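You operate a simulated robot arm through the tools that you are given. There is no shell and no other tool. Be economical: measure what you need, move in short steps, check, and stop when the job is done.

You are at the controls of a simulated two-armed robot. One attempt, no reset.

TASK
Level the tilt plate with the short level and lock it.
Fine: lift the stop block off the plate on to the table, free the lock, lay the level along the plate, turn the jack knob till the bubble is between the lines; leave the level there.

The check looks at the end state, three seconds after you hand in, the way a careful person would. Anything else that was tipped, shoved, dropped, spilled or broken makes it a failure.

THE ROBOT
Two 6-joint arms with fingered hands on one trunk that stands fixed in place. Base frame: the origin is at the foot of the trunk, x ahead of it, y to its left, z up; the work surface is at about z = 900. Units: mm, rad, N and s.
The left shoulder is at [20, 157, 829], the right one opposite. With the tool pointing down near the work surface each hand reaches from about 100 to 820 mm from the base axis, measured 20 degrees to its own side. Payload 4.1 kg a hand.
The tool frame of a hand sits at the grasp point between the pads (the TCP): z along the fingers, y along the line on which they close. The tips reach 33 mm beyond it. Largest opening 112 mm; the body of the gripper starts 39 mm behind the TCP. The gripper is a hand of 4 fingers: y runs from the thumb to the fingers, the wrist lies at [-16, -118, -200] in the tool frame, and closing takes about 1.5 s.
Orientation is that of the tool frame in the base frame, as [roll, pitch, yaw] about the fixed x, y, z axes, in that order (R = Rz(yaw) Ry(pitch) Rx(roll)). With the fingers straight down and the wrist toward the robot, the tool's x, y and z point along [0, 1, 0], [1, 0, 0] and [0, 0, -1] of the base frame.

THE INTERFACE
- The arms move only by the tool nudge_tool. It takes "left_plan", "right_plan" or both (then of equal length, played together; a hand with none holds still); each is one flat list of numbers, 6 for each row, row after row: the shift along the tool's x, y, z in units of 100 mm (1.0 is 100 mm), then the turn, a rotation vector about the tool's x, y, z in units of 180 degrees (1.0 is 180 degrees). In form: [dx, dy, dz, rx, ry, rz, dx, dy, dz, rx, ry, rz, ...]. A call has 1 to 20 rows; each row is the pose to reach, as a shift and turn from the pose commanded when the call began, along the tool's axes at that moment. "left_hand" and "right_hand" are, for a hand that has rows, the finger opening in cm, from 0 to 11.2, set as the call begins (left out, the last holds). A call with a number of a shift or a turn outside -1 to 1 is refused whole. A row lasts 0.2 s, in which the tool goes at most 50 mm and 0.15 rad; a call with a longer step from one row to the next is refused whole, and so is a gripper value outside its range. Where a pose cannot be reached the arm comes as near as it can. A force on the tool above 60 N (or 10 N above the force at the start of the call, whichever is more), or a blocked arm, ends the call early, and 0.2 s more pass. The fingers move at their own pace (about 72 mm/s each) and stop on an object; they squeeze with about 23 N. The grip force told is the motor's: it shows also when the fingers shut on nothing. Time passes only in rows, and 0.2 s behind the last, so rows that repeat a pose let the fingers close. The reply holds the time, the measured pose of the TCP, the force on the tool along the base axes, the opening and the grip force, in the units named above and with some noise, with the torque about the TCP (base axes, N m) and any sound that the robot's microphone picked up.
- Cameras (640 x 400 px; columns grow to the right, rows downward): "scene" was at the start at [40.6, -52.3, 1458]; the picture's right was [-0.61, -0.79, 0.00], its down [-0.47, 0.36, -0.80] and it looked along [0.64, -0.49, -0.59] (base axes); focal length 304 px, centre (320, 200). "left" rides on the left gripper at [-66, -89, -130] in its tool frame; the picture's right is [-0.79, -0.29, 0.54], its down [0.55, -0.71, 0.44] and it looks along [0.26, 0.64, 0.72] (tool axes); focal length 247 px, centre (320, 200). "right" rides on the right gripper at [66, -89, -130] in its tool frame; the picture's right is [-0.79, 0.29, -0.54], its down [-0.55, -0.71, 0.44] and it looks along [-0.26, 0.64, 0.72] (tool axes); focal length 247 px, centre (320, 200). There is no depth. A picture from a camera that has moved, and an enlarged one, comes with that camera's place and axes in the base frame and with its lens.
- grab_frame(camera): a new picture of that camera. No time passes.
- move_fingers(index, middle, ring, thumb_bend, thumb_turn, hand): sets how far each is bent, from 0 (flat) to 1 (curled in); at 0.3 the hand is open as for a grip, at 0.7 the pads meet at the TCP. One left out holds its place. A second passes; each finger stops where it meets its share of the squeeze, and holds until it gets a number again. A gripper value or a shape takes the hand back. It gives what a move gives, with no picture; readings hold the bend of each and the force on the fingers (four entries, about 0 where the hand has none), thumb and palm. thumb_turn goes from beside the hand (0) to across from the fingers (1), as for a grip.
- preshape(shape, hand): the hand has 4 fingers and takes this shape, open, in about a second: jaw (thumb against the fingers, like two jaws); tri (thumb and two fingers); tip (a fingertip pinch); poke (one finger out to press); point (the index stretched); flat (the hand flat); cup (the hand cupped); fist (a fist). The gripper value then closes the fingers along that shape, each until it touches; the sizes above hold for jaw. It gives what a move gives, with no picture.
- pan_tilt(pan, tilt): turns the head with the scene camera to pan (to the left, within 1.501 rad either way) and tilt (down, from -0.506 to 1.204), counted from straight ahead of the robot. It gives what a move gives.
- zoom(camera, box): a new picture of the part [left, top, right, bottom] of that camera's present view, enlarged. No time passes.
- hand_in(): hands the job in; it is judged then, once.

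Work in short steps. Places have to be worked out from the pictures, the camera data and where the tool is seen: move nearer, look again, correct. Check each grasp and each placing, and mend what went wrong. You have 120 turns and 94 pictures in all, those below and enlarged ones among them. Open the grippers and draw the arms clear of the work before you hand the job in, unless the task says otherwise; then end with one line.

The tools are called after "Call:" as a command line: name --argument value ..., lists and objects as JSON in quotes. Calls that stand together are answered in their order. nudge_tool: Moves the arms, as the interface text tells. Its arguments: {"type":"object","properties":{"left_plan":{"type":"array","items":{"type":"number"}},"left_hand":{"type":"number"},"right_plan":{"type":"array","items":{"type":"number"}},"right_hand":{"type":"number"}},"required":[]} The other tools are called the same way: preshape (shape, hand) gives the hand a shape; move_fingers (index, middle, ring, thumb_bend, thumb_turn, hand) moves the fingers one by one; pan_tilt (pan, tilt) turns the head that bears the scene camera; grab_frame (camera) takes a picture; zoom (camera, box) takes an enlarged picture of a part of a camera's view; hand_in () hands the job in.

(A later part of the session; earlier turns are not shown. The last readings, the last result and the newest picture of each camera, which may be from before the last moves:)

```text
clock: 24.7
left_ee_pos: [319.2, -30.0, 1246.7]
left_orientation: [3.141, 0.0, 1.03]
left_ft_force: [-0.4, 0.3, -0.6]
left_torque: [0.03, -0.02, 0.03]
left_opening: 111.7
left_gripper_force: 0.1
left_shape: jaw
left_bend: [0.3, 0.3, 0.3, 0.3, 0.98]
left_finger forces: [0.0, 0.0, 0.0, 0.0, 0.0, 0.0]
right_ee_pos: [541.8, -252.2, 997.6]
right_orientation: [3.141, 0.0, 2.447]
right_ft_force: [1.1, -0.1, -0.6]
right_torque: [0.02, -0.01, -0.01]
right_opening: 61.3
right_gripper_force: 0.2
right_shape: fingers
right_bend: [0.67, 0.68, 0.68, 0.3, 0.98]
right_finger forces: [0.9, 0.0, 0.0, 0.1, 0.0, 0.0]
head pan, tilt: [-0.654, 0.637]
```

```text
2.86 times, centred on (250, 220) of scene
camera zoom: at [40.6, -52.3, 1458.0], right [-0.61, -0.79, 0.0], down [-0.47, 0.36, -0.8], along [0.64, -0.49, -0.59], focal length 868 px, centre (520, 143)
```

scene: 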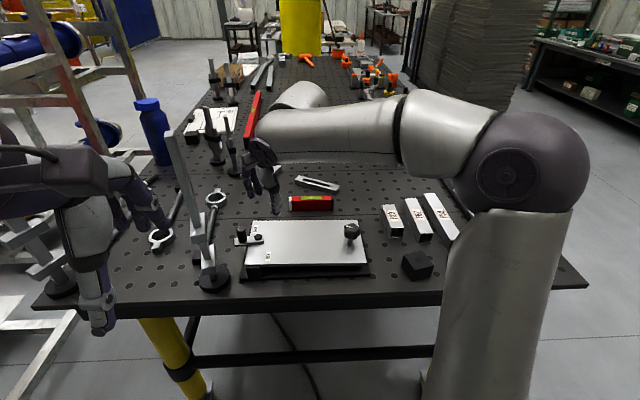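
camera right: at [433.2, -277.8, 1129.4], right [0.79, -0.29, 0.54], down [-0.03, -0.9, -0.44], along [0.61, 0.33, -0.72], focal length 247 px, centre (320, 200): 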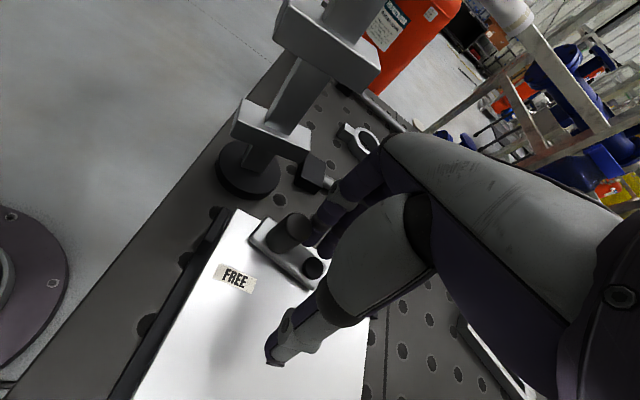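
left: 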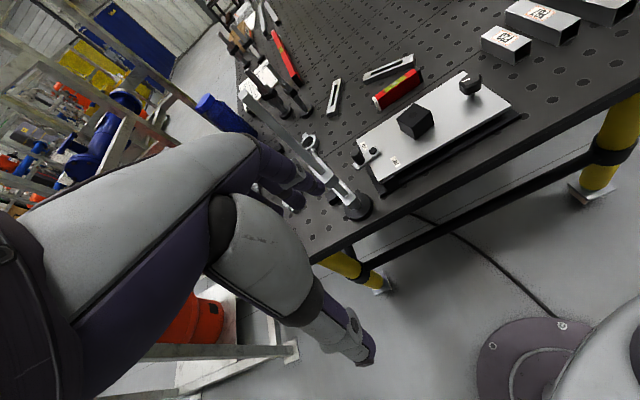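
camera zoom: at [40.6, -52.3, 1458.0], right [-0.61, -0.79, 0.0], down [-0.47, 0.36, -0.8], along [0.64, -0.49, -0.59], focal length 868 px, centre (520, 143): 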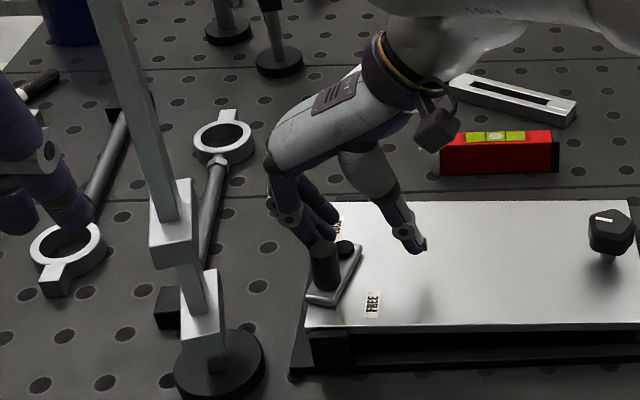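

Lever is about halfway to FREE and moves easily. I continue round to the stop, watching the force.

Call:
nudge_tool --right_plan '[-0.003, -0.04, 0, 0, 0, -0.027, -0.007, -0.08, 0, 0, 0, -0.054, -0.03, -0.12, 0, 0, 0, -0.082, -0.052, -0.157, 0, 0, 0, -0.11, -0.078, -0.176, 0, 0, 0, -0.138, -0.105, -0.195, 0, 0, 0, -0.166, -0.105, -0.195, 0, 0, 0, -0.166]'

Call:
grab_frame --camera "right"

Call:
zoom --camera "scene" --box '[180, 150, 320, 290]'

```text
clock: 26.3
left_ee_pos: [321.2, -28.9, 1245.8]
left_orientation: [3.141, -0.002, 1.029]
left_ft_force: [0.3, 0.3, -0.5]
left_torque: [0.04, 0.01, 0.0]
left_opening: 111.8
left_gripper_force: 0.1
left_shape: jaw
left_bend: [0.3, 0.3, 0.3, 0.3, 0.98]
left_finger forces: [0.0, 0.0, 0.0, 0.0, 0.1, 0.1]
right_ee_pos: [539.3, -272.9, 998.4]
right_orientation: [3.14, 0.008, 2.963]
right_ft_force: [25.0, 11.2, 4.3]
right_torque: [0.27, -0.26, -0.86]
right_opening: 73.7
right_gripper_force: 11.7
right_shape: fingers
right_bend: [0.57, 0.68, 0.68, 0.3, 0.98]
right_finger forces: [23.7, 0.0, 0.0, 0.1, 0.0, 0.0]
head pan, tilt: [-0.654, 0.637]
```

```text
60 pictures are left
camera right: at [458.4, -349.2, 1128.8], right [0.83, 0.14, 0.54], down [0.42, -0.8, -0.43], along [0.37, 0.59, -0.72], focal length 247 px, centre (320, 200)
```

right: 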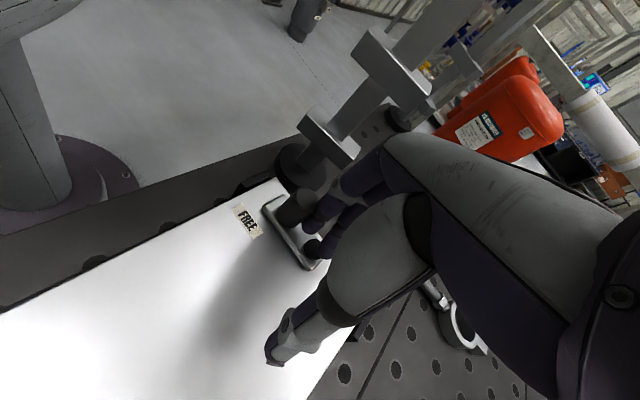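

```text
2.86 times, centred on (250, 220) of scene
camera zoom: at [41.5, -51.8, 1458.0], right [-0.61, -0.79, 0.0], down [-0.47, 0.36, -0.8], along [0.64, -0.49, -0.59], focal length 868 px, centre (520, 143)
```

zoom: 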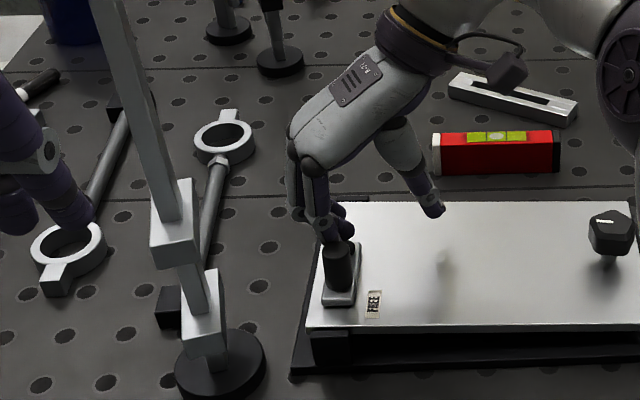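

The index meets a firm stop at 24 N, with the lever pointing to the front edge by FREE. I back off 10 mm and lift out.

Call:
nudge_tool --right_plan '[0.0, 0.06, 0, 0, 0, 0, 0, 0.12, 0, 0, 0, 0, 0, 0.12, -0.2, 0, 0, 0, 0, 0.12, -0.5, 0, 0, 0, 0, 0.12, -0.9, 0, 0, 0, 0, 0.0, -1.0, 0, 0, 0.04, 0, -0.2, -1.0, 0, 0, 0.08, 0, -0.4, -1.0, 0, 0, 0.12, 0, -0.6, -1.0, 0, 0, 0.16, 0, -0.6, -1.0, 0, 0, 0.2]'

Call:
zoom --camera "scene" --box '[220, 160, 400, 290]'

```text
clock: 28.5
left_ee_pos: [320.0, -29.5, 1246.5]
left_orientation: [3.141, 0.001, 1.03]
left_ft_force: [1.3, -0.7, 0.3]
left_torque: [0.0, 0.03, 0.01]
left_opening: 111.6
left_gripper_force: 0.1
left_shape: jaw
left_bend: [0.3, 0.3, 0.3, 0.3, 0.98]
left_finger forces: [0.0, 0.1, 0.0, 0.0, 0.0, 0.0]
right_ee_pos: [527.4, -334.4, 1100.0]
right_orientation: [3.14, 0.0, 2.338]
right_ft_force: [0.8, -0.1, -0.6]
right_torque: [0.0, -0.01, 0.0]
right_opening: 59.4
right_gripper_force: 0.1
right_shape: fingers
right_bend: [0.68, 0.68, 0.68, 0.3, 0.98]
right_finger forces: [0.1, 0.0, 0.0, 0.0, 0.0, 0.0]
head pan, tilt: [-0.654, 0.637]
```

```text
3.08 times, centred on (310, 225) of scene
camera zoom: at [40.8, -52.4, 1458.0], right [-0.61, -0.79, 0.0], down [-0.47, 0.36, -0.8], along [0.64, -0.49, -0.59], focal length 934 px, centre (351, 123)
```

zoom: 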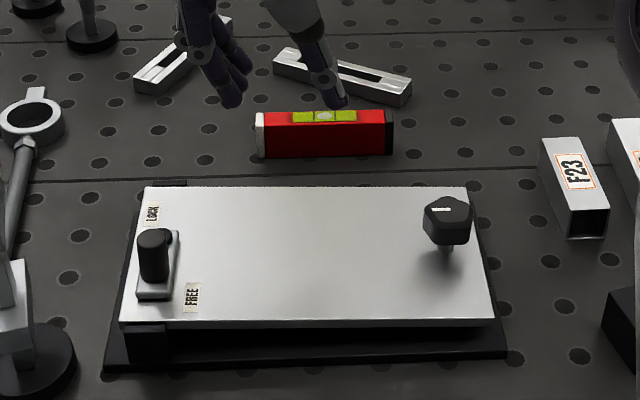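

The lever is at FREE. Next the level: I judge it 130×18×40 mm, centred about (620,-465), yaw 0.97; I turn back and move toward it.

Call:
nudge_tool --right_plan '[-0.14, -0.02, 0, 0, 0, 0.04, -0.28, -0.04, 0, 0, 0, 0.08, -0.42, -0.06, 0, 0, 0, 0.12, -0.56, -0.08, 0, 0, 0, 0.16, -0.7, -0.1, 0, 0, 0, 0.2, -0.8, -0.12, 0, 0, 0, 0.24, -0.9, -0.14, 0, 0, 0, 0.28, -0.9, -0.14, 0, 0, 0, 0.32, -0.9, -0.14, 0, 0, 0, 0.36, -0.9, -0.14, 0, 0, 0, 0.4, -0.9, -0.14, 0, 0, 0, 0.437, -0.9, -0.14, 0, 0, 0, 0.437]'

Call:
preshape --hand "right" --shape "jaw"

Call:
grab_frame --camera "right"

```text
clock: 31.1
left_ee_pos: [319.3, -29.6, 1245.4]
left_orientation: [-3.14, 0.0, 1.029]
left_ft_force: [-0.2, 0.5, -0.3]
left_torque: [0.0, 0.0, 0.03]
left_opening: 111.6
left_gripper_force: 0.1
left_shape: jaw
left_bend: [0.3, 0.3, 0.3, 0.3, 0.98]
left_finger forces: [0.0, 0.1, 0.1, 0.0, 0.0, 0.1]
right_ee_pos: [579.0, -405.8, 1098.1]
right_orientation: [-3.141, 0.0, 0.966]
right_ft_force: [0.2, 0.0, -0.2]
right_torque: [-0.01, -0.05, 0.02]
right_opening: 59.8
right_gripper_force: 0.1
right_shape: fingers
right_bend: [0.68, 0.68, 0.68, 0.3, 0.98]
right_finger forces: [0.0, 0.0, 0.0, 0.0, 0.0, 0.0]
head pan, tilt: [-0.654, 0.637]
```

```text
clock: 32.0
left_ee_pos: [320.1, -30.0, 1247.0]
left_orientation: [3.141, 0.001, 1.029]
left_ft_force: [0.4, -0.1, 0.1]
left_torque: [0.0, -0.03, 0.0]
left_opening: 111.6
left_gripper_force: 0.0
left_shape: jaw
left_bend: [0.3, 0.3, 0.3, 0.3, 0.98]
left_finger forces: [0.0, 0.1, 0.0, 0.1, 0.0, 0.0]
right_ee_pos: [578.9, -406.7, 1098.6]
right_orientation: [3.14, -0.003, 0.967]
right_ft_force: [0.1, -0.2, -0.3]
right_torque: [0.0, 0.05, -0.01]
right_opening: 111.6
right_gripper_force: 0.0
right_shape: jaw
right_bend: [0.3, 0.3, 0.3, 0.3, 0.98]
right_finger forces: [0.1, 0.0, 0.0, 0.0, 0.0, 0.0]
head pan, tilt: [-0.654, 0.637]
```

```text
57 pictures are left
camera right: at [543.1, -302.5, 1229.6], right [-0.22, -0.81, 0.54], down [-0.9, -0.05, -0.44], along [0.38, -0.58, -0.72], focal length 247 px, centre (320, 200)
```

right: 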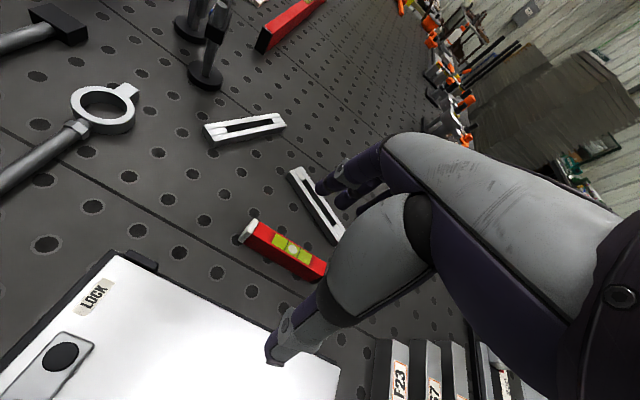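

Level centre refined to about (619,-468). I move above it with the jaw at 60 mm and look again.

Call:
nudge_tool --right_plan '[-0.1, 0.25, 0.15, 0, 0, 0, -0.2, 0.5, 0.35, 0, 0, 0, -0.28, 0.68, 0.55, 0, 0, 0, -0.28, 0.68, 0.75, 0, 0, 0, -0.28, 0.68, 0.9, 0, 0, 0, -0.28, 0.68, 0.9, 0, 0, 0]' --right_hand 6.5

Call:
grab_frame --camera "right"

Call:
zoom --camera "scene" --box '[250, 130, 380, 230]'

```text
clock: 33.4
left_ee_pos: [319.7, -30.4, 1246.7]
left_orientation: [-3.141, 0.0, 1.029]
left_ft_force: [-0.6, -0.7, -0.2]
left_torque: [-0.04, 0.0, -0.02]
left_opening: 111.5
left_gripper_force: 0.0
left_shape: jaw
left_bend: [0.3, 0.3, 0.3, 0.3, 0.98]
left_finger forces: [0.0, 0.0, 0.0, 0.1, 0.1, 0.0]
right_ee_pos: [617.6, -468.1, 1008.4]
right_orientation: [-3.14, -0.001, 0.966]
right_ft_force: [0.2, -0.1, 0.1]
right_torque: [-0.02, 0.01, 0.0]
right_opening: 65.6
right_gripper_force: 0.0
right_shape: jaw
right_bend: [0.75, 0.41, 0.38, 0.66, 1.0]
right_finger forces: [0.0, 0.0, 0.0, 0.1, 0.0, 0.0]
head pan, tilt: [-0.654, 0.637]
```

```text
56 pictures are left
camera right: at [582.2, -362.6, 1140.7], right [-0.21, -0.81, 0.54], down [-0.9, -0.05, -0.44], along [0.38, -0.58, -0.72], focal length 247 px, centre (320, 200)
```

right: 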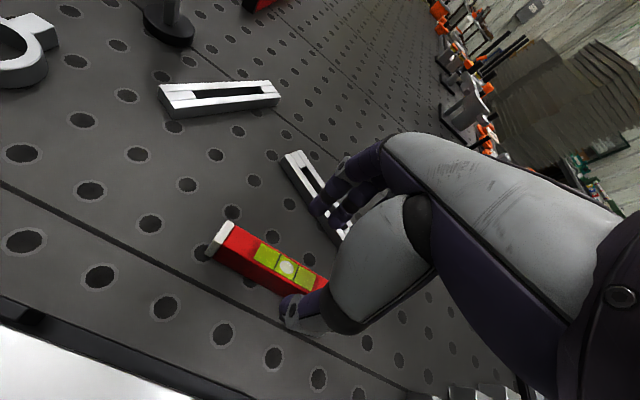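

```text
4.00 times, centred on (315, 180) of scene
camera zoom: at [40.6, -52.3, 1458.0], right [-0.61, -0.79, 0.0], down [-0.47, 0.36, -0.8], along [0.64, -0.49, -0.59], focal length 1215 px, centre (340, 280)
```

zoom: 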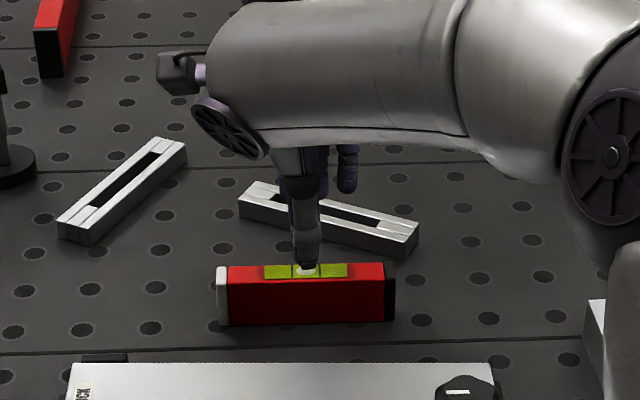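

With this opening the index curls in, so I open to 80 mm (where it stays out) and descend around the level to TCP z 946.

Call:
nudge_tool --right_plan '[0, 0, 0, 0, 0, 0, 0, 0, 0, 0, 0, 0, 0, 0, 0, 0, 0, 0, 0, 0, 0.2, 0, 0, 0, 0, 0, 0.4, 0, 0, 0, 0, 0, 0.53, 0, 0, 0, 0, 0, 0.62, 0, 0, 0, 0, 0, 0.62, 0, 0, 0]' --right_hand 8

Call:
grab_frame --camera "right"

Call:
zoom --camera "scene" --box '[250, 130, 380, 230]'

```text
clock: 35.2
left_ee_pos: [319.8, -30.3, 1247.4]
left_orientation: [-3.141, 0.0, 1.03]
left_ft_force: [0.0, 0.2, -0.5]
left_torque: [0.02, 0.02, 0.02]
left_opening: 111.8
left_gripper_force: 0.1
left_shape: jaw
left_bend: [0.3, 0.3, 0.3, 0.3, 0.98]
left_finger forces: [0.1, 0.0, 0.0, 0.1, 0.0, 0.1]
right_ee_pos: [618.8, -467.2, 946.1]
right_orientation: [-3.141, -0.004, 0.967]
right_ft_force: [-0.6, 0.1, 0.0]
right_torque: [0.02, -0.01, 0.02]
right_opening: 79.5
right_gripper_force: 0.1
right_shape: jaw
right_bend: [0.26, 0.37, 0.34, 0.58, 0.99]
right_finger forces: [0.0, 0.0, 0.0, 0.1, 0.0, 0.1]
head pan, tilt: [-0.654, 0.637]
```

```text
54 pictures are left
camera right: at [583.3, -363.0, 1077.5], right [-0.22, -0.81, 0.54], down [-0.9, -0.05, -0.44], along [0.38, -0.58, -0.72], focal length 247 px, centre (320, 200)
```

right: 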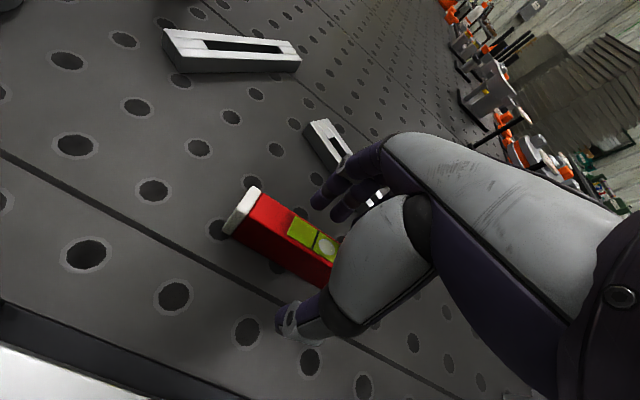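

```text
4.00 times, centred on (315, 180) of scene
camera zoom: at [40.6, -52.3, 1458.0], right [-0.61, -0.79, 0.0], down [-0.47, 0.36, -0.8], along [0.64, -0.49, -0.59], focal length 1215 px, centre (340, 280)
```

zoom: 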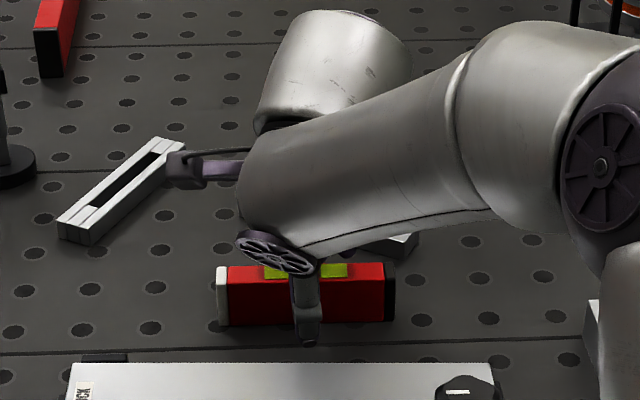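

Straddling well, thumb at mid-length. I close on the level.

Call:
nudge_tool --right_plan '[0, 0, 0, 0, 0, 0, 0, 0, 0, 0, 0, 0, 0, 0, 0, 0, 0, 0, 0, 0, 0, 0, 0, 0, 0, 0, 0, 0, 0, 0, 0, 0, 0, 0, 0, 0, 0, 0, 0, 0, 0, 0, 0, 0, 0, 0, 0, 0]' --right_hand 0.8

Call:
grab_frame --camera "right"

```text
clock: 37.0
left_ee_pos: [319.7, -29.2, 1247.3]
left_orientation: [3.141, 0.0, 1.031]
left_ft_force: [0.4, 0.0, -0.2]
left_torque: [-0.03, 0.04, -0.02]
left_opening: 111.4
left_gripper_force: 0.0
left_shape: jaw
left_bend: [0.3, 0.3, 0.3, 0.3, 0.98]
left_finger forces: [0.0, 0.1, 0.0, 0.1, 0.1, 0.0]
right_ee_pos: [619.0, -466.7, 947.0]
right_orientation: [3.14, -0.002, 0.966]
right_ft_force: [0.2, 0.1, -0.4]
right_torque: [-0.01, -0.02, 0.0]
right_opening: 16.1
right_gripper_force: 23.4
right_shape: jaw
right_bend: [0.74, 0.62, 0.61, 0.74, 1.0]
right_finger forces: [12.3, 5.9, 2.6, 0.0, 20.9, 0.0]
head pan, tilt: [-0.654, 0.637]
```

```text
52 pictures are left
camera right: at [583.3, -362.9, 1077.5], right [-0.22, -0.81, 0.54], down [-0.9, -0.05, -0.44], along [0.38, -0.58, -0.72], focal length 247 px, centre (320, 200)
```

right: 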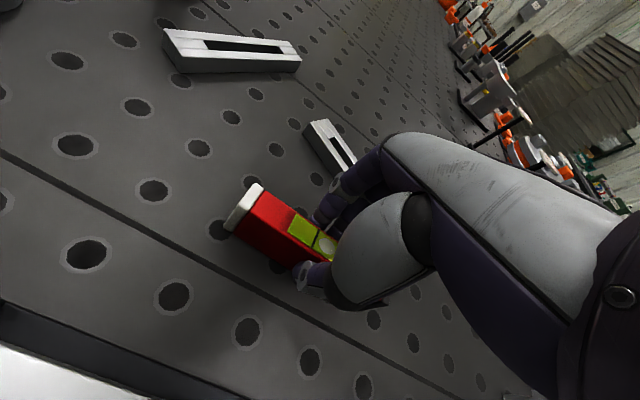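

Gripped (16 mm, three fingers and thumb). I lift 95 mm and move toward a spot on the rear half of the plate, slightly left of centre, about (522,-351).

Call:
nudge_tool --right_plan '[0, 0, -0.1, 0, 0, 0, 0, 0, -0.3, 0, 0, 0, 0, 0, -0.6, 0, 0, 0, 0, 0, -0.95, 0, 0, 0, 0.05, -0.2, -0.95, 0, 0, 0.005, 0.1, -0.4, -0.95, 0, 0, 0.01, 0.2, -0.7, -0.95, 0, 0, 0.013, 0.3, -0.9, -0.95, 0, 0, 0.013, 0.3, -0.9, -0.95, 0, 0, 0.013]'

Call:
grab_frame --camera "right"

Call:
zoom --camera "scene" --box '[220, 130, 400, 290]'

```text
clock: 39.0
left_ee_pos: [320.5, -29.2, 1247.0]
left_orientation: [3.14, -0.002, 1.03]
left_ft_force: [-0.1, 0.4, 0.3]
left_torque: [0.0, 0.02, 0.02]
left_opening: 111.4
left_gripper_force: 0.1
left_shape: jaw
left_bend: [0.3, 0.3, 0.3, 0.3, 0.98]
left_finger forces: [0.0, 0.0, 0.0, 0.0, 0.0, 0.1]
right_ee_pos: [562.3, -390.6, 1042.3]
right_orientation: [3.14, -0.001, 0.925]
right_ft_force: [0.7, 0.3, -1.0]
right_torque: [0.0, -0.01, -0.03]
right_opening: 16.0
right_gripper_force: 23.9
right_shape: jaw
right_bend: [0.74, 0.62, 0.62, 0.74, 1.0]
right_finger forces: [12.5, 6.0, 2.6, 0.1, 21.1, 0.0]
head pan, tilt: [-0.654, 0.637]
```

```text
51 pictures are left
camera right: at [530.5, -286.2, 1172.6], right [-0.25, -0.81, 0.54], down [-0.9, -0.01, -0.44], along [0.36, -0.59, -0.72], focal length 247 px, centre (320, 200)
```

right: 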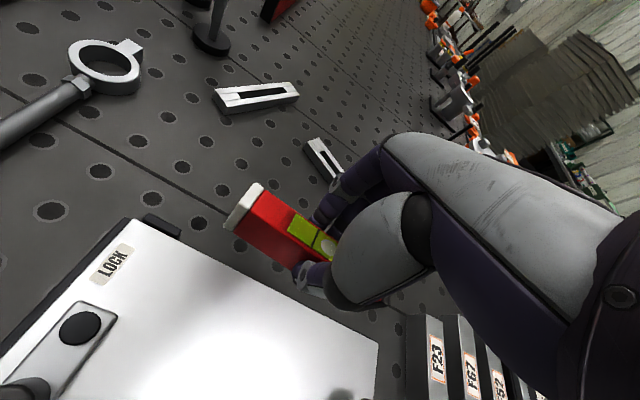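

```text
2.50 times, centred on (310, 210) of scene
camera zoom: at [40.6, -52.4, 1458.0], right [-0.61, -0.79, 0.0], down [-0.47, 0.36, -0.8], along [0.64, -0.49, -0.59], focal length 759 px, centre (345, 175)
```

zoom: 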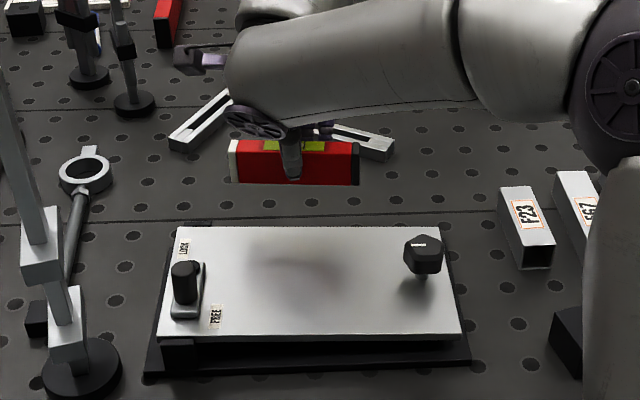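

Level held upright and parallel to the plate. I go over the plate and down to about 10 mm above it.

Call:
nudge_tool --right_plan '[0.03, -0.2, 0, 0, 0, 0, 0.05, -0.4, 0, 0, 0, 0, 0.07, -0.56, 0, 0, 0, 0, 0.07, -0.56, 0.2, 0, 0, 0, 0.07, -0.56, 0.4, 0, 0, 0, 0.07, -0.56, 0.44, 0, 0, 0, 0.07, -0.56, 0.44, 0, 0, 0]'

Call:
grab_frame --camera "right"

Call:
zoom --camera "scene" --box '[240, 180, 380, 280]'

```text
clock: 40.6
left_ee_pos: [319.6, -29.1, 1246.9]
left_orientation: [-3.142, -0.001, 1.031]
left_ft_force: [-0.1, 0.0, 0.2]
left_torque: [-0.01, 0.0, 0.02]
left_opening: 111.6
left_gripper_force: 0.0
left_shape: jaw
left_bend: [0.3, 0.3, 0.3, 0.3, 0.98]
left_finger forces: [0.0, 0.0, 0.0, 0.1, 0.0, 0.0]
right_ee_pos: [522.7, -354.6, 996.5]
right_orientation: [3.141, -0.001, 0.928]
right_ft_force: [0.3, 0.3, -1.7]
right_torque: [0.02, -0.01, 0.03]
right_opening: 15.9
right_gripper_force: 23.3
right_shape: jaw
right_bend: [0.74, 0.62, 0.62, 0.74, 1.0]
right_finger forces: [12.4, 6.0, 2.6, 0.0, 21.0, 0.0]
head pan, tilt: [-0.654, 0.637]
```

```text
49 pictures are left
camera right: at [490.2, -248.3, 1127.5], right [-0.25, -0.81, 0.54], down [-0.9, -0.01, -0.44], along [0.36, -0.59, -0.72], focal length 247 px, centre (320, 200)
```

right: 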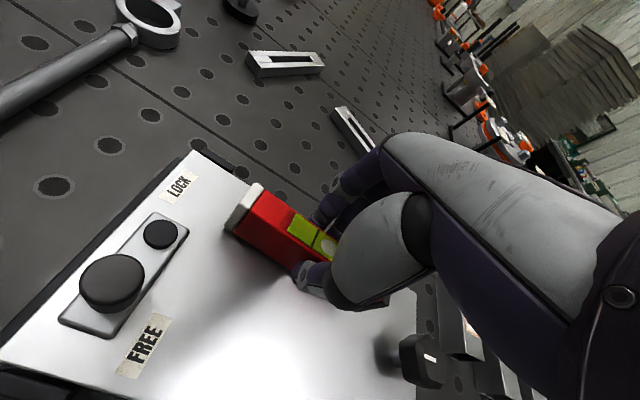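

```text
4.00 times, centred on (310, 230) of scene
camera zoom: at [40.6, -52.4, 1458.0], right [-0.61, -0.79, 0.0], down [-0.47, 0.36, -0.8], along [0.64, -0.49, -0.59], focal length 1215 px, centre (360, 80)
```

zoom: 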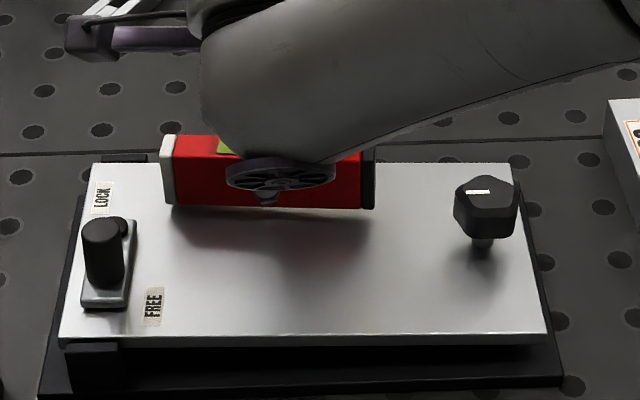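

Positioned 8 mm or so above the plate with room all round. I lower in small steps until the weight comes off.

Call:
nudge_tool --right_plan '[0, 0, 0.03, 0, 0, 0, 0, 0, 0.05, 0, 0, 0, 0, 0, 0.065, 0, 0, 0, 0, 0, 0.075, 0, 0, 0, 0, 0, 0.085, 0, 0, 0, 0, 0, 0.085, 0, 0, 0]'

Call:
zoom --camera "scene" --box '[240, 180, 380, 280]'

```text
clock: 42.0
left_ee_pos: [318.8, -29.3, 1246.8]
left_orientation: [3.14, -0.001, 1.029]
left_ft_force: [1.1, 0.0, -1.0]
left_torque: [0.03, 0.0, 0.02]
left_opening: 111.6
left_gripper_force: 0.0
left_shape: jaw
left_bend: [0.3, 0.3, 0.3, 0.3, 0.98]
left_finger forces: [0.1, 0.0, 0.0, 0.0, 0.1, 0.1]
right_ee_pos: [521.6, -354.3, 988.4]
right_orientation: [-3.141, -0.003, 0.925]
right_ft_force: [0.2, 0.3, -1.3]
right_torque: [0.04, -0.06, 0.01]
right_opening: 16.0
right_gripper_force: 22.8
right_shape: jaw
right_bend: [0.74, 0.62, 0.62, 0.74, 1.0]
right_finger forces: [13.1, 5.7, 2.3, 0.0, 21.2, 0.1]
head pan, tilt: [-0.654, 0.637]
```

```text
4.00 times, centred on (310, 230) of scene
camera zoom: at [40.6, -52.3, 1458.0], right [-0.61, -0.79, 0.0], down [-0.47, 0.36, -0.8], along [0.64, -0.49, -0.59], focal length 1215 px, centre (360, 80)
```

zoom: 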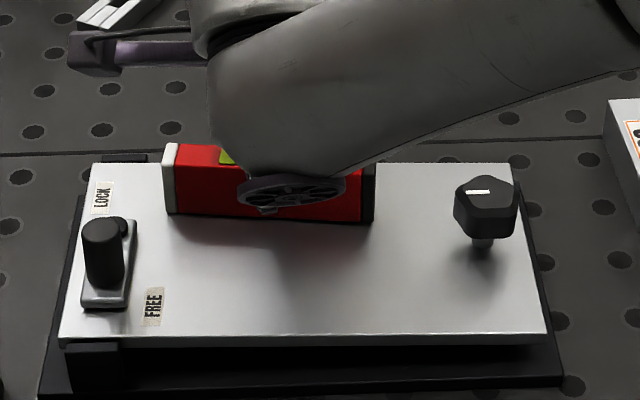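

Slight torque suggests first contact at one end; I go on 3 mm in half-millimetre steps.

Call:
nudge_tool --right_plan '[0, 0, 0.007, 0, 0, 0, 0, 0, 0.013, 0, 0, 0, 0, 0, 0.02, 0, 0, 0, 0, 0, 0.025, 0, 0, 0, 0, 0, 0.03, 0, 0, 0]'

Call:
zoom --camera "scene" --box '[240, 180, 380, 280]'

```text
clock: 43.2
left_ee_pos: [319.4, -30.5, 1247.6]
left_orientation: [-3.14, -0.001, 1.029]
left_ft_force: [0.2, -1.2, -0.3]
left_torque: [0.02, 0.01, -0.01]
left_opening: 111.7
left_gripper_force: 0.1
left_shape: jaw
left_bend: [0.3, 0.3, 0.3, 0.3, 0.98]
left_finger forces: [0.0, 0.0, 0.0, 0.1, 0.0, 0.0]
right_ee_pos: [520.5, -353.4, 987.5]
right_orientation: [3.137, -0.001, 0.924]
right_ft_force: [1.2, -3.5, 10.1]
right_torque: [-0.02, -0.09, -0.02]
right_opening: 16.4
right_gripper_force: 22.9
right_shape: jaw
right_bend: [0.74, 0.62, 0.62, 0.74, 1.0]
right_finger forces: [15.2, 7.0, 3.1, 0.0, 22.5, 0.0]
head pan, tilt: [-0.654, 0.637]
```

```text
4.00 times, centred on (310, 230) of scene
camera zoom: at [40.4, -52.3, 1458.0], right [-0.61, -0.79, 0.0], down [-0.47, 0.36, -0.8], along [0.64, -0.49, -0.59], focal length 1215 px, centre (360, 80)
```

zoom: 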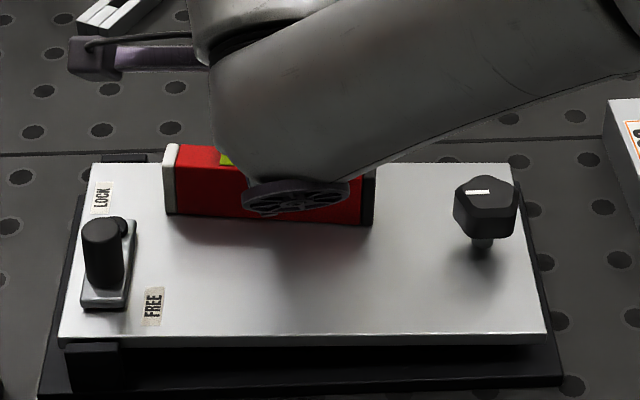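

Contact at 10 N: the level rests on the plate. I ease up 1 mm and open to 80 mm.

Call:
nudge_tool --right_plan '[0, 0, -0.025, 0, 0, 0]'

Call:
nudge_tool --right_plan '[0, 0, 0, 0, 0, 0, 0, 0, 0, 0, 0, 0, 0, 0, 0, 0, 0, 0, 0, 0, 0, 0, 0, 0, 0, 0, 0, 0, 0, 0, 0, 0, 0, 0, 0, 0]' --right_hand 8

Call:
grab_frame --camera "right"

Call:
zoom --camera "scene" --box '[240, 180, 380, 280]'

```text
clock: 43.6
left_ee_pos: [318.8, -29.4, 1246.4]
left_orientation: [3.141, -0.001, 1.029]
left_ft_force: [-0.3, 0.2, -0.5]
left_torque: [0.01, -0.02, 0.02]
left_opening: 111.6
left_gripper_force: 0.0
left_shape: jaw
left_bend: [0.3, 0.3, 0.3, 0.3, 0.98]
left_finger forces: [0.1, 0.0, 0.1, 0.0, 0.0, 0.0]
right_ee_pos: [521.0, -353.1, 987.7]
right_orientation: [-3.141, 0.0, 0.926]
right_ft_force: [-0.4, -2.5, 5.6]
right_torque: [-0.02, -0.05, -0.03]
right_opening: 16.3
right_gripper_force: 23.1
right_shape: jaw
right_bend: [0.74, 0.62, 0.62, 0.74, 1.0]
right_finger forces: [14.6, 6.3, 2.6, 0.0, 22.7, 0.0]
head pan, tilt: [-0.654, 0.637]
```

```text
clock: 45.0
left_ee_pos: [320.7, -29.5, 1246.2]
left_orientation: [-3.14, -0.001, 1.029]
left_ft_force: [-0.8, 0.1, -0.2]
left_torque: [0.0, 0.0, 0.02]
left_opening: 111.7
left_gripper_force: 0.1
left_shape: jaw
left_bend: [0.3, 0.3, 0.3, 0.3, 0.98]
left_finger forces: [0.0, 0.0, 0.0, 0.1, 0.1, 0.0]
right_ee_pos: [520.9, -351.9, 987.2]
right_orientation: [-3.141, -0.003, 0.924]
right_ft_force: [0.7, 0.2, 0.0]
right_torque: [0.04, 0.0, -0.03]
right_opening: 79.5
right_gripper_force: 0.0
right_shape: jaw
right_bend: [0.26, 0.37, 0.34, 0.58, 0.99]
right_finger forces: [0.1, 0.1, 0.1, 0.0, 0.0, 0.0]
head pan, tilt: [-0.654, 0.637]
```

```text
45 pictures are left
camera right: at [489.2, -246.9, 1118.4], right [-0.25, -0.81, 0.54], down [-0.9, -0.01, -0.44], along [0.36, -0.59, -0.72], focal length 247 px, centre (320, 200)
```

right: 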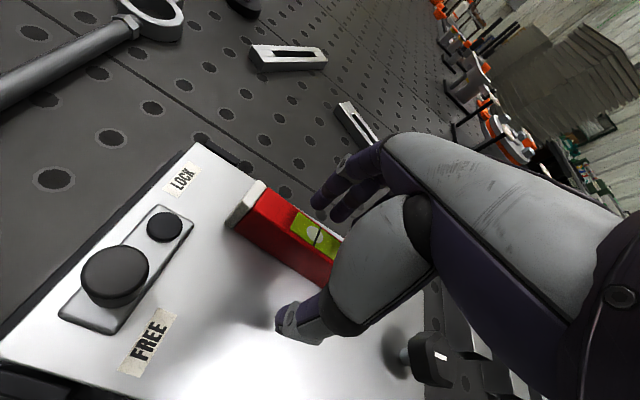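

```text
4.00 times, centred on (310, 230) of scene
camera zoom: at [40.6, -52.3, 1458.0], right [-0.61, -0.79, 0.0], down [-0.47, 0.36, -0.8], along [0.64, -0.49, -0.59], focal length 1215 px, centre (360, 80)
```

zoom: 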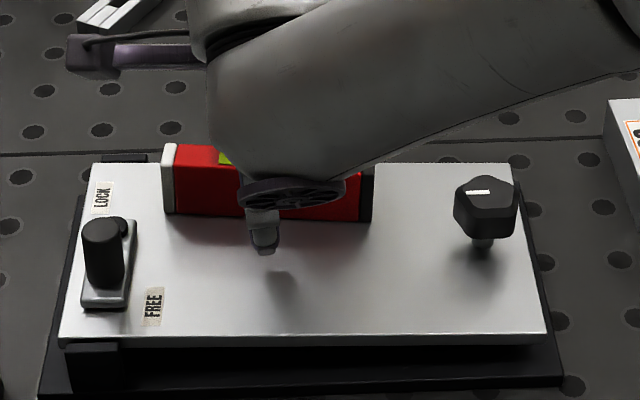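

The level stands; its bubble has gone to the left (left high), so the right side must rise. I lift straight out and go toward the knob.

Call:
nudge_tool --right_plan '[0, 0, -0.1, 0, 0, 0, 0, 0, -0.3, 0, 0, 0, 0, 0, -0.6, 0, 0, 0, 0, 0, -0.9, 0, 0, 0, -0.2, -0.1, -1.0, 0, 0, 0, -0.5, -0.2, -1.0, 0, 0, 0, -0.8, -0.3, -1.0, 0, 0, 0, -0.8, -0.3, -1.0, 0, 0, 0]'

Call:
grab_frame --camera "right"

Call:
zoom --camera "scene" --box '[240, 180, 380, 280]'

```text
clock: 46.8
left_ee_pos: [320.3, -29.7, 1247.5]
left_orientation: [-3.14, 0.0, 1.028]
left_ft_force: [0.4, -1.0, 0.5]
left_torque: [0.01, -0.02, 0.0]
left_opening: 111.6
left_gripper_force: 0.1
left_shape: jaw
left_bend: [0.3, 0.3, 0.3, 0.3, 0.98]
left_finger forces: [0.0, 0.0, 0.1, 0.0, 0.1, 0.0]
right_ee_pos: [450.5, -398.1, 1089.0]
right_orientation: [-3.141, 0.0, 0.923]
right_ft_force: [-0.2, -0.9, 0.1]
right_torque: [-0.01, 0.03, 0.0]
right_opening: 79.3
right_gripper_force: 0.2
right_shape: jaw
right_bend: [0.26, 0.37, 0.34, 0.58, 0.99]
right_finger forces: [0.0, 0.0, 0.1, 0.1, 0.0, 0.0]
head pan, tilt: [-0.654, 0.637]
```

```text
43 pictures are left
camera right: at [419.2, -291.8, 1219.7], right [-0.25, -0.81, 0.54], down [-0.9, -0.01, -0.44], along [0.36, -0.59, -0.72], focal length 247 px, centre (320, 200)
```

right: 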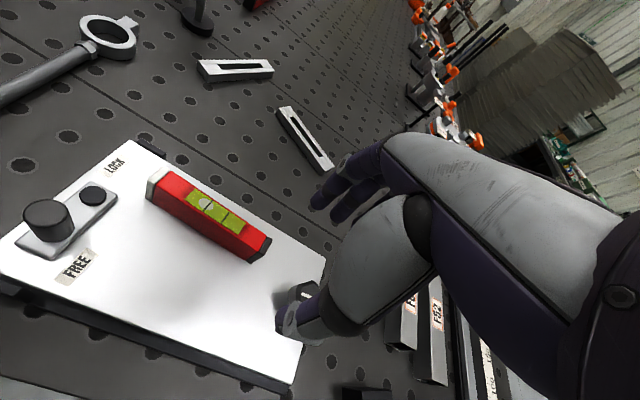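

```text
4.00 times, centred on (310, 230) of scene
camera zoom: at [40.7, -52.3, 1458.0], right [-0.61, -0.79, 0.0], down [-0.47, 0.36, -0.8], along [0.64, -0.49, -0.59], focal length 1215 px, centre (360, 80)
```

zoom: 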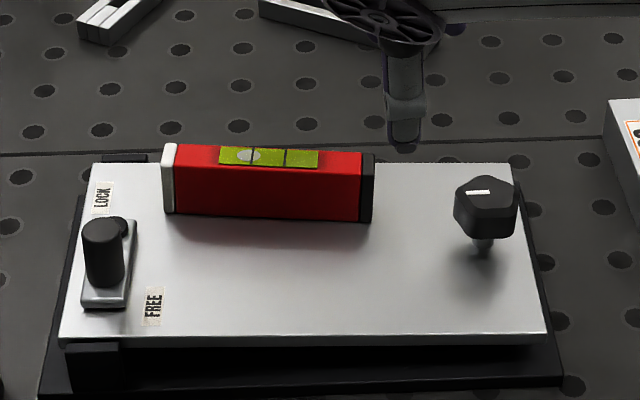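

From the scene camera the bubble (x 248) sits left of the lines (252–285), so this view serves for monitoring. The knob axis is at (414,-431), 37 mm across, top z 987; I go above it with the three-finger shape, yaw turned to 1.9 so I can turn clockwise.

Call:
nudge_tool --right_plan '[-0.15, -0.03, 0, 0, 0, -0.045, -0.3, -0.06, 0, 0, 0, -0.09, -0.48, -0.09, 0, 0, 0, -0.135, -0.48, -0.09, 0, 0, 0, -0.18, -0.48, -0.09, 0, 0, 0, -0.225, -0.48, -0.09, 0, 0, 0, -0.27, -0.48, -0.09, 0, 0, 0, -0.312, -0.48, -0.09, 0, 0, 0, -0.312]'

Call:
preshape --hand "right" --shape "tri"

Call:
grab_frame --camera "right"

Call:
zoom --camera "scene" --box '[270, 140, 410, 280]'

```text
clock: 48.6
left_ee_pos: [320.2, -29.8, 1247.5]
left_orientation: [-3.141, -0.001, 1.03]
left_ft_force: [0.5, 0.1, -0.7]
left_torque: [0.01, 0.0, -0.01]
left_opening: 111.5
left_gripper_force: 0.1
left_shape: jaw
left_bend: [0.3, 0.3, 0.3, 0.3, 0.98]
left_finger forces: [0.0, 0.1, 0.1, 0.0, 0.1, 0.1]
right_ee_pos: [412.2, -431.6, 1090.1]
right_orientation: [3.14, 0.0, 1.907]
right_ft_force: [0.8, 0.2, -0.4]
right_torque: [-0.01, 0.0, 0.04]
right_opening: 79.6
right_gripper_force: 0.0
right_shape: jaw
right_bend: [0.26, 0.37, 0.34, 0.58, 0.99]
right_finger forces: [0.0, 0.0, 0.0, 0.0, 0.1, 0.0]
head pan, tilt: [-0.654, 0.637]
```

```text
clock: 49.5
left_ee_pos: [320.2, -29.0, 1245.9]
left_orientation: [3.141, 0.0, 1.03]
left_ft_force: [0.3, 0.4, 0.0]
left_torque: [0.02, 0.0, 0.0]
left_opening: 111.8
left_gripper_force: 0.0
left_shape: jaw
left_bend: [0.3, 0.3, 0.3, 0.3, 0.98]
left_finger forces: [0.1, 0.0, 0.2, 0.0, 0.0, 0.0]
right_ee_pos: [411.6, -432.2, 1088.4]
right_orientation: [3.141, 0.0, 1.906]
right_ft_force: [-0.1, -0.5, -1.3]
right_torque: [0.01, 0.04, -0.03]
right_opening: 111.6
right_gripper_force: 0.0
right_shape: tri
right_bend: [0.3, 0.3, 0.99, 0.3, 0.98]
right_finger forces: [0.0, 0.0, 0.1, 0.1, 0.1, 0.0]
head pan, tilt: [-0.654, 0.637]
```

```text
41 pictures are left
camera right: at [306.9, -400.2, 1219.3], right [0.53, -0.65, 0.54], down [-0.49, -0.76, -0.44], along [0.69, -0.03, -0.72], focal length 247 px, centre (320, 200)
```

right: 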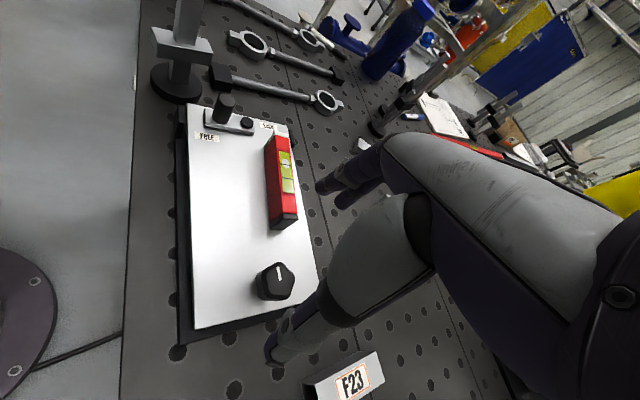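

```text
2.86 times, centred on (340, 210) of scene
camera zoom: at [40.6, -52.3, 1458.0], right [-0.61, -0.79, 0.0], down [-0.47, 0.36, -0.8], along [0.64, -0.49, -0.59], focal length 868 px, centre (263, 171)
```

zoom: 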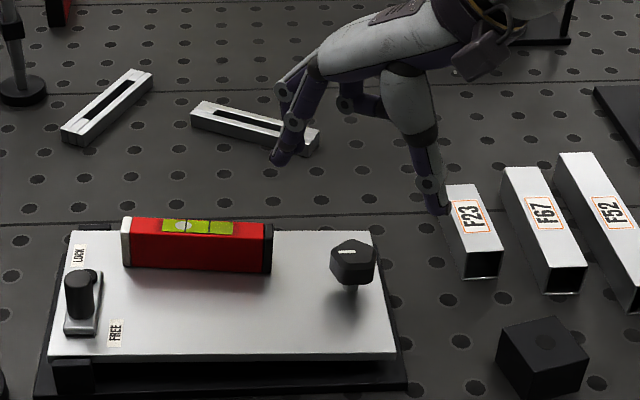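

Knob re-measured at about (414,-434). I partly close to 75 mm and go down to just above it.

Call:
nudge_tool --right_plan '[-0.02, 0.02, 0.15, 0, 0, 0, -0.02, 0.02, 0.3, 0, 0, 0, -0.02, 0.02, 0.45, 0, 0, 0, -0.02, 0.02, 0.6, 0, 0, 0, -0.02, 0.02, 0.65, 0, 0, 0]' --right_hand 7.5

Call:
grab_frame --camera "right"

Call:
zoom --camera "scene" --box '[290, 160, 400, 270]'

```text
clock: 50.7
left_ee_pos: [320.3, -29.4, 1246.6]
left_orientation: [-3.141, 0.001, 1.029]
left_ft_force: [-0.6, 0.5, -0.6]
left_torque: [0.0, -0.01, 0.04]
left_opening: 111.6
left_gripper_force: 0.1
left_shape: jaw
left_bend: [0.3, 0.3, 0.3, 0.3, 0.98]
left_finger forces: [0.1, 0.0, 0.1, 0.0, 0.0, 0.0]
right_ee_pos: [416.7, -435.3, 1024.6]
right_orientation: [3.14, -0.002, 1.908]
right_ft_force: [0.6, 0.0, 0.2]
right_torque: [0.01, 0.03, 0.0]
right_opening: 75.8
right_gripper_force: 0.0
right_shape: tri
right_bend: [0.26, 0.38, 0.99, 0.61, 0.99]
right_finger forces: [0.1, 0.1, 0.0, 0.0, 0.0, 0.0]
head pan, tilt: [-0.654, 0.637]
```

```text
39 pictures are left
camera right: at [310.0, -402.6, 1154.8], right [0.53, -0.65, 0.54], down [-0.49, -0.76, -0.44], along [0.69, -0.03, -0.72], focal length 247 px, centre (320, 200)
```

right: 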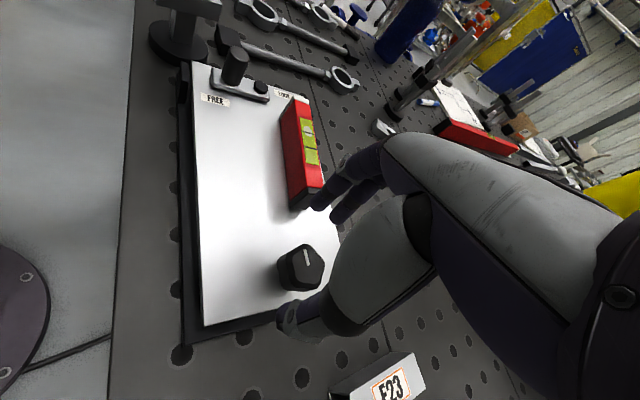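

```text
3.64 times, centred on (345, 215) of scene
camera zoom: at [40.5, -52.3, 1458.0], right [-0.61, -0.79, 0.0], down [-0.47, 0.36, -0.8], along [0.64, -0.49, -0.59], focal length 1104 px, centre (229, 146)
```

zoom: 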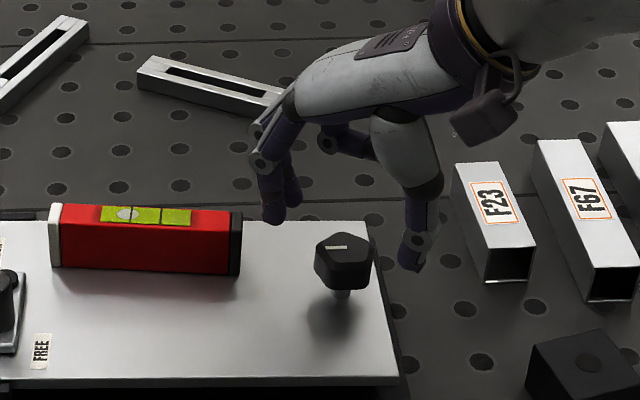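

Fingers are clear of the level end. I lower to TCP z 985 with a 4 mm correction toward the knob axis.

Call:
nudge_tool --right_plan '[0.01, -0.04, 0.1, 0, 0, 0, 0.01, -0.04, 0.2, 0, 0, 0, 0.01, -0.04, 0.3, 0, 0, 0, 0.01, -0.04, 0.39, 0, 0, 0, 0.01, -0.04, 0.39, 0, 0, 0]'

Call:
grab_frame --camera "right"

Call:
zoom --camera "scene" --box '[290, 160, 400, 270]'

```text
clock: 51.9
left_ee_pos: [319.7, -29.5, 1247.8]
left_orientation: [-3.141, -0.002, 1.031]
left_ft_force: [0.2, 0.9, -0.5]
left_torque: [-0.03, 0.02, -0.04]
left_opening: 111.4
left_gripper_force: 0.0
left_shape: jaw
left_bend: [0.3, 0.3, 0.3, 0.3, 0.98]
left_finger forces: [0.0, 0.0, 0.0, 0.0, 0.0, 0.0]
right_ee_pos: [411.7, -434.3, 984.2]
right_orientation: [3.138, 0.0, 1.906]
right_ft_force: [-0.2, 0.4, -0.2]
right_torque: [-0.01, -0.02, 0.01]
right_opening: 75.4
right_gripper_force: 0.0
right_shape: tri
right_bend: [0.26, 0.38, 0.99, 0.61, 0.99]
right_finger forces: [0.1, 0.1, 0.0, 0.0, 0.2, 0.0]
head pan, tilt: [-0.654, 0.637]
```

```text
37 pictures are left
camera right: at [305.5, -401.9, 1114.6], right [0.53, -0.65, 0.54], down [-0.49, -0.76, -0.44], along [0.69, -0.03, -0.72], focal length 247 px, centre (320, 200)
```

right: 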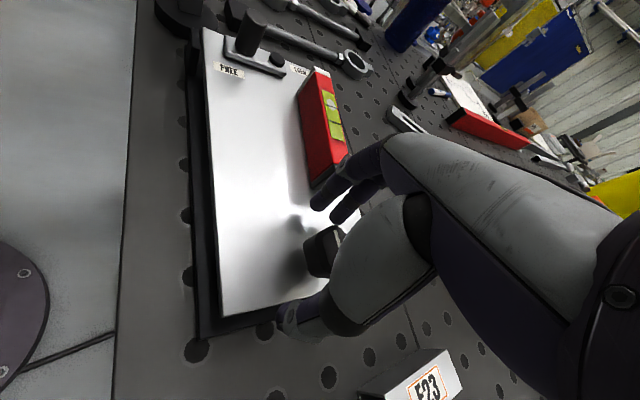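

```text
3.64 times, centred on (345, 215) of scene
camera zoom: at [40.6, -52.3, 1458.0], right [-0.61, -0.79, 0.0], down [-0.47, 0.36, -0.8], along [0.64, -0.49, -0.59], focal length 1104 px, centre (229, 146)
```

zoom: 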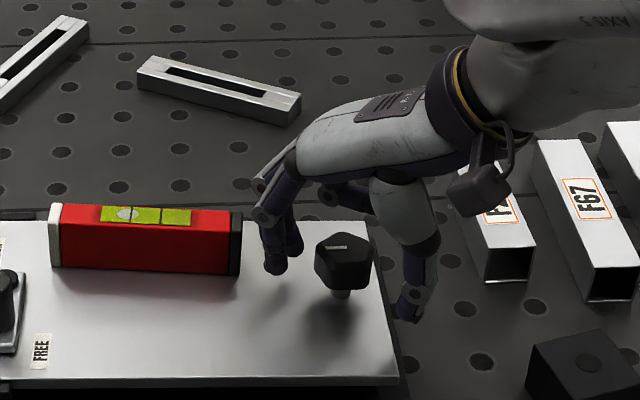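

The knob lies midway between fingers and thumb. I close on it.

Call:
nudge_tool --right_plan '[0, 0, 0, 0, 0, 0, 0, 0, 0, 0, 0, 0, 0, 0, 0, 0, 0, 0, 0, 0, 0, 0, 0, 0, 0, 0, 0, 0, 0, 0, 0, 0, 0, 0, 0, 0]' --right_hand 2.5

Call:
zoom --camera "scene" --box '[290, 160, 400, 270]'

```text
clock: 53.3
left_ee_pos: [319.2, -29.3, 1246.9]
left_orientation: [3.141, 0.001, 1.029]
left_ft_force: [-0.6, 0.3, -0.4]
left_torque: [-0.01, 0.01, 0.02]
left_opening: 111.3
left_gripper_force: 0.1
left_shape: jaw
left_bend: [0.3, 0.3, 0.3, 0.3, 0.98]
left_finger forces: [0.0, 0.0, 0.0, 0.0, 0.1, 0.1]
right_ee_pos: [411.7, -434.5, 984.7]
right_orientation: [3.141, -0.001, 1.906]
right_ft_force: [8.5, 5.1, 4.9]
right_torque: [0.11, -0.35, 0.15]
right_opening: 27.8
right_gripper_force: 0.0
right_shape: tri
right_bend: [0.75, 0.51, 0.99, 0.74, 1.0]
right_finger forces: [0.6, 9.0, 0.1, 0.1, 0.0, 0.1]
head pan, tilt: [-0.654, 0.637]
```

```text
3.64 times, centred on (345, 215) of scene
camera zoom: at [40.8, -52.1, 1458.0], right [-0.61, -0.79, 0.0], down [-0.47, 0.36, -0.8], along [0.64, -0.49, -0.59], focal length 1104 px, centre (229, 146)
```

zoom: 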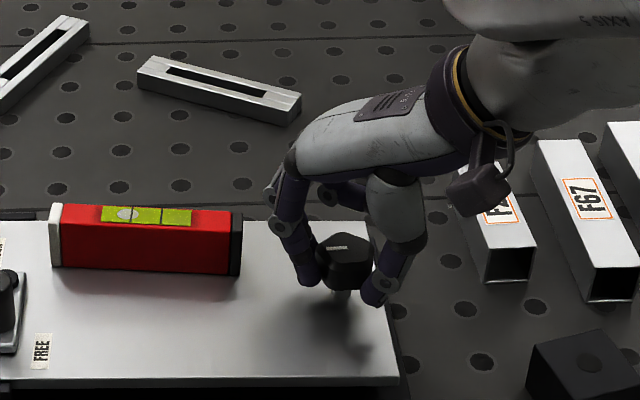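

Only the fingers touch (9 N) and the thumb does not yet. I shift the hand 4 mm along its y to centre and close further.

Call:
nudge_tool --right_plan '[0, 0.02, 0, 0, 0, 0, 0, 0.04, 0, 0, 0, 0, 0, 0.04, 0, 0, 0, 0, 0, 0.04, 0, 0, 0, 0, 0, 0.04, 0, 0, 0, 0]' --right_hand 1.0

Call:
zoom --camera "scene" --box '[290, 160, 400, 270]'

```text
clock: 54.5
left_ee_pos: [319.9, -28.9, 1247.3]
left_orientation: [-3.141, -0.001, 1.031]
left_ft_force: [0.1, -0.3, -0.3]
left_torque: [-0.03, 0.03, 0.02]
left_opening: 111.6
left_gripper_force: 0.0
left_shape: jaw
left_bend: [0.3, 0.3, 0.3, 0.3, 0.98]
left_finger forces: [0.0, 0.0, 0.1, 0.1, 0.1, 0.0]
right_ee_pos: [417.2, -432.4, 984.2]
right_orientation: [-3.141, -0.002, 1.906]
right_ft_force: [-1.5, 8.8, -8.4]
right_torque: [0.23, 0.12, 0.08]
right_opening: 21.8
right_gripper_force: 23.2
right_shape: tri
right_bend: [0.75, 0.53, 1.0, 0.76, 1.0]
right_finger forces: [8.0, 11.1, 0.1, 0.0, 15.9, 0.1]
head pan, tilt: [-0.654, 0.637]
```

```text
3.64 times, centred on (345, 215) of scene
camera zoom: at [40.7, -52.2, 1458.0], right [-0.61, -0.79, 0.0], down [-0.47, 0.36, -0.8], along [0.64, -0.49, -0.59], focal length 1104 px, centre (229, 146)
```

zoom: 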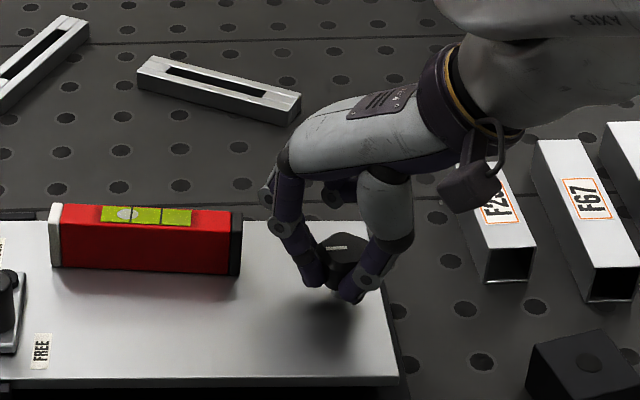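

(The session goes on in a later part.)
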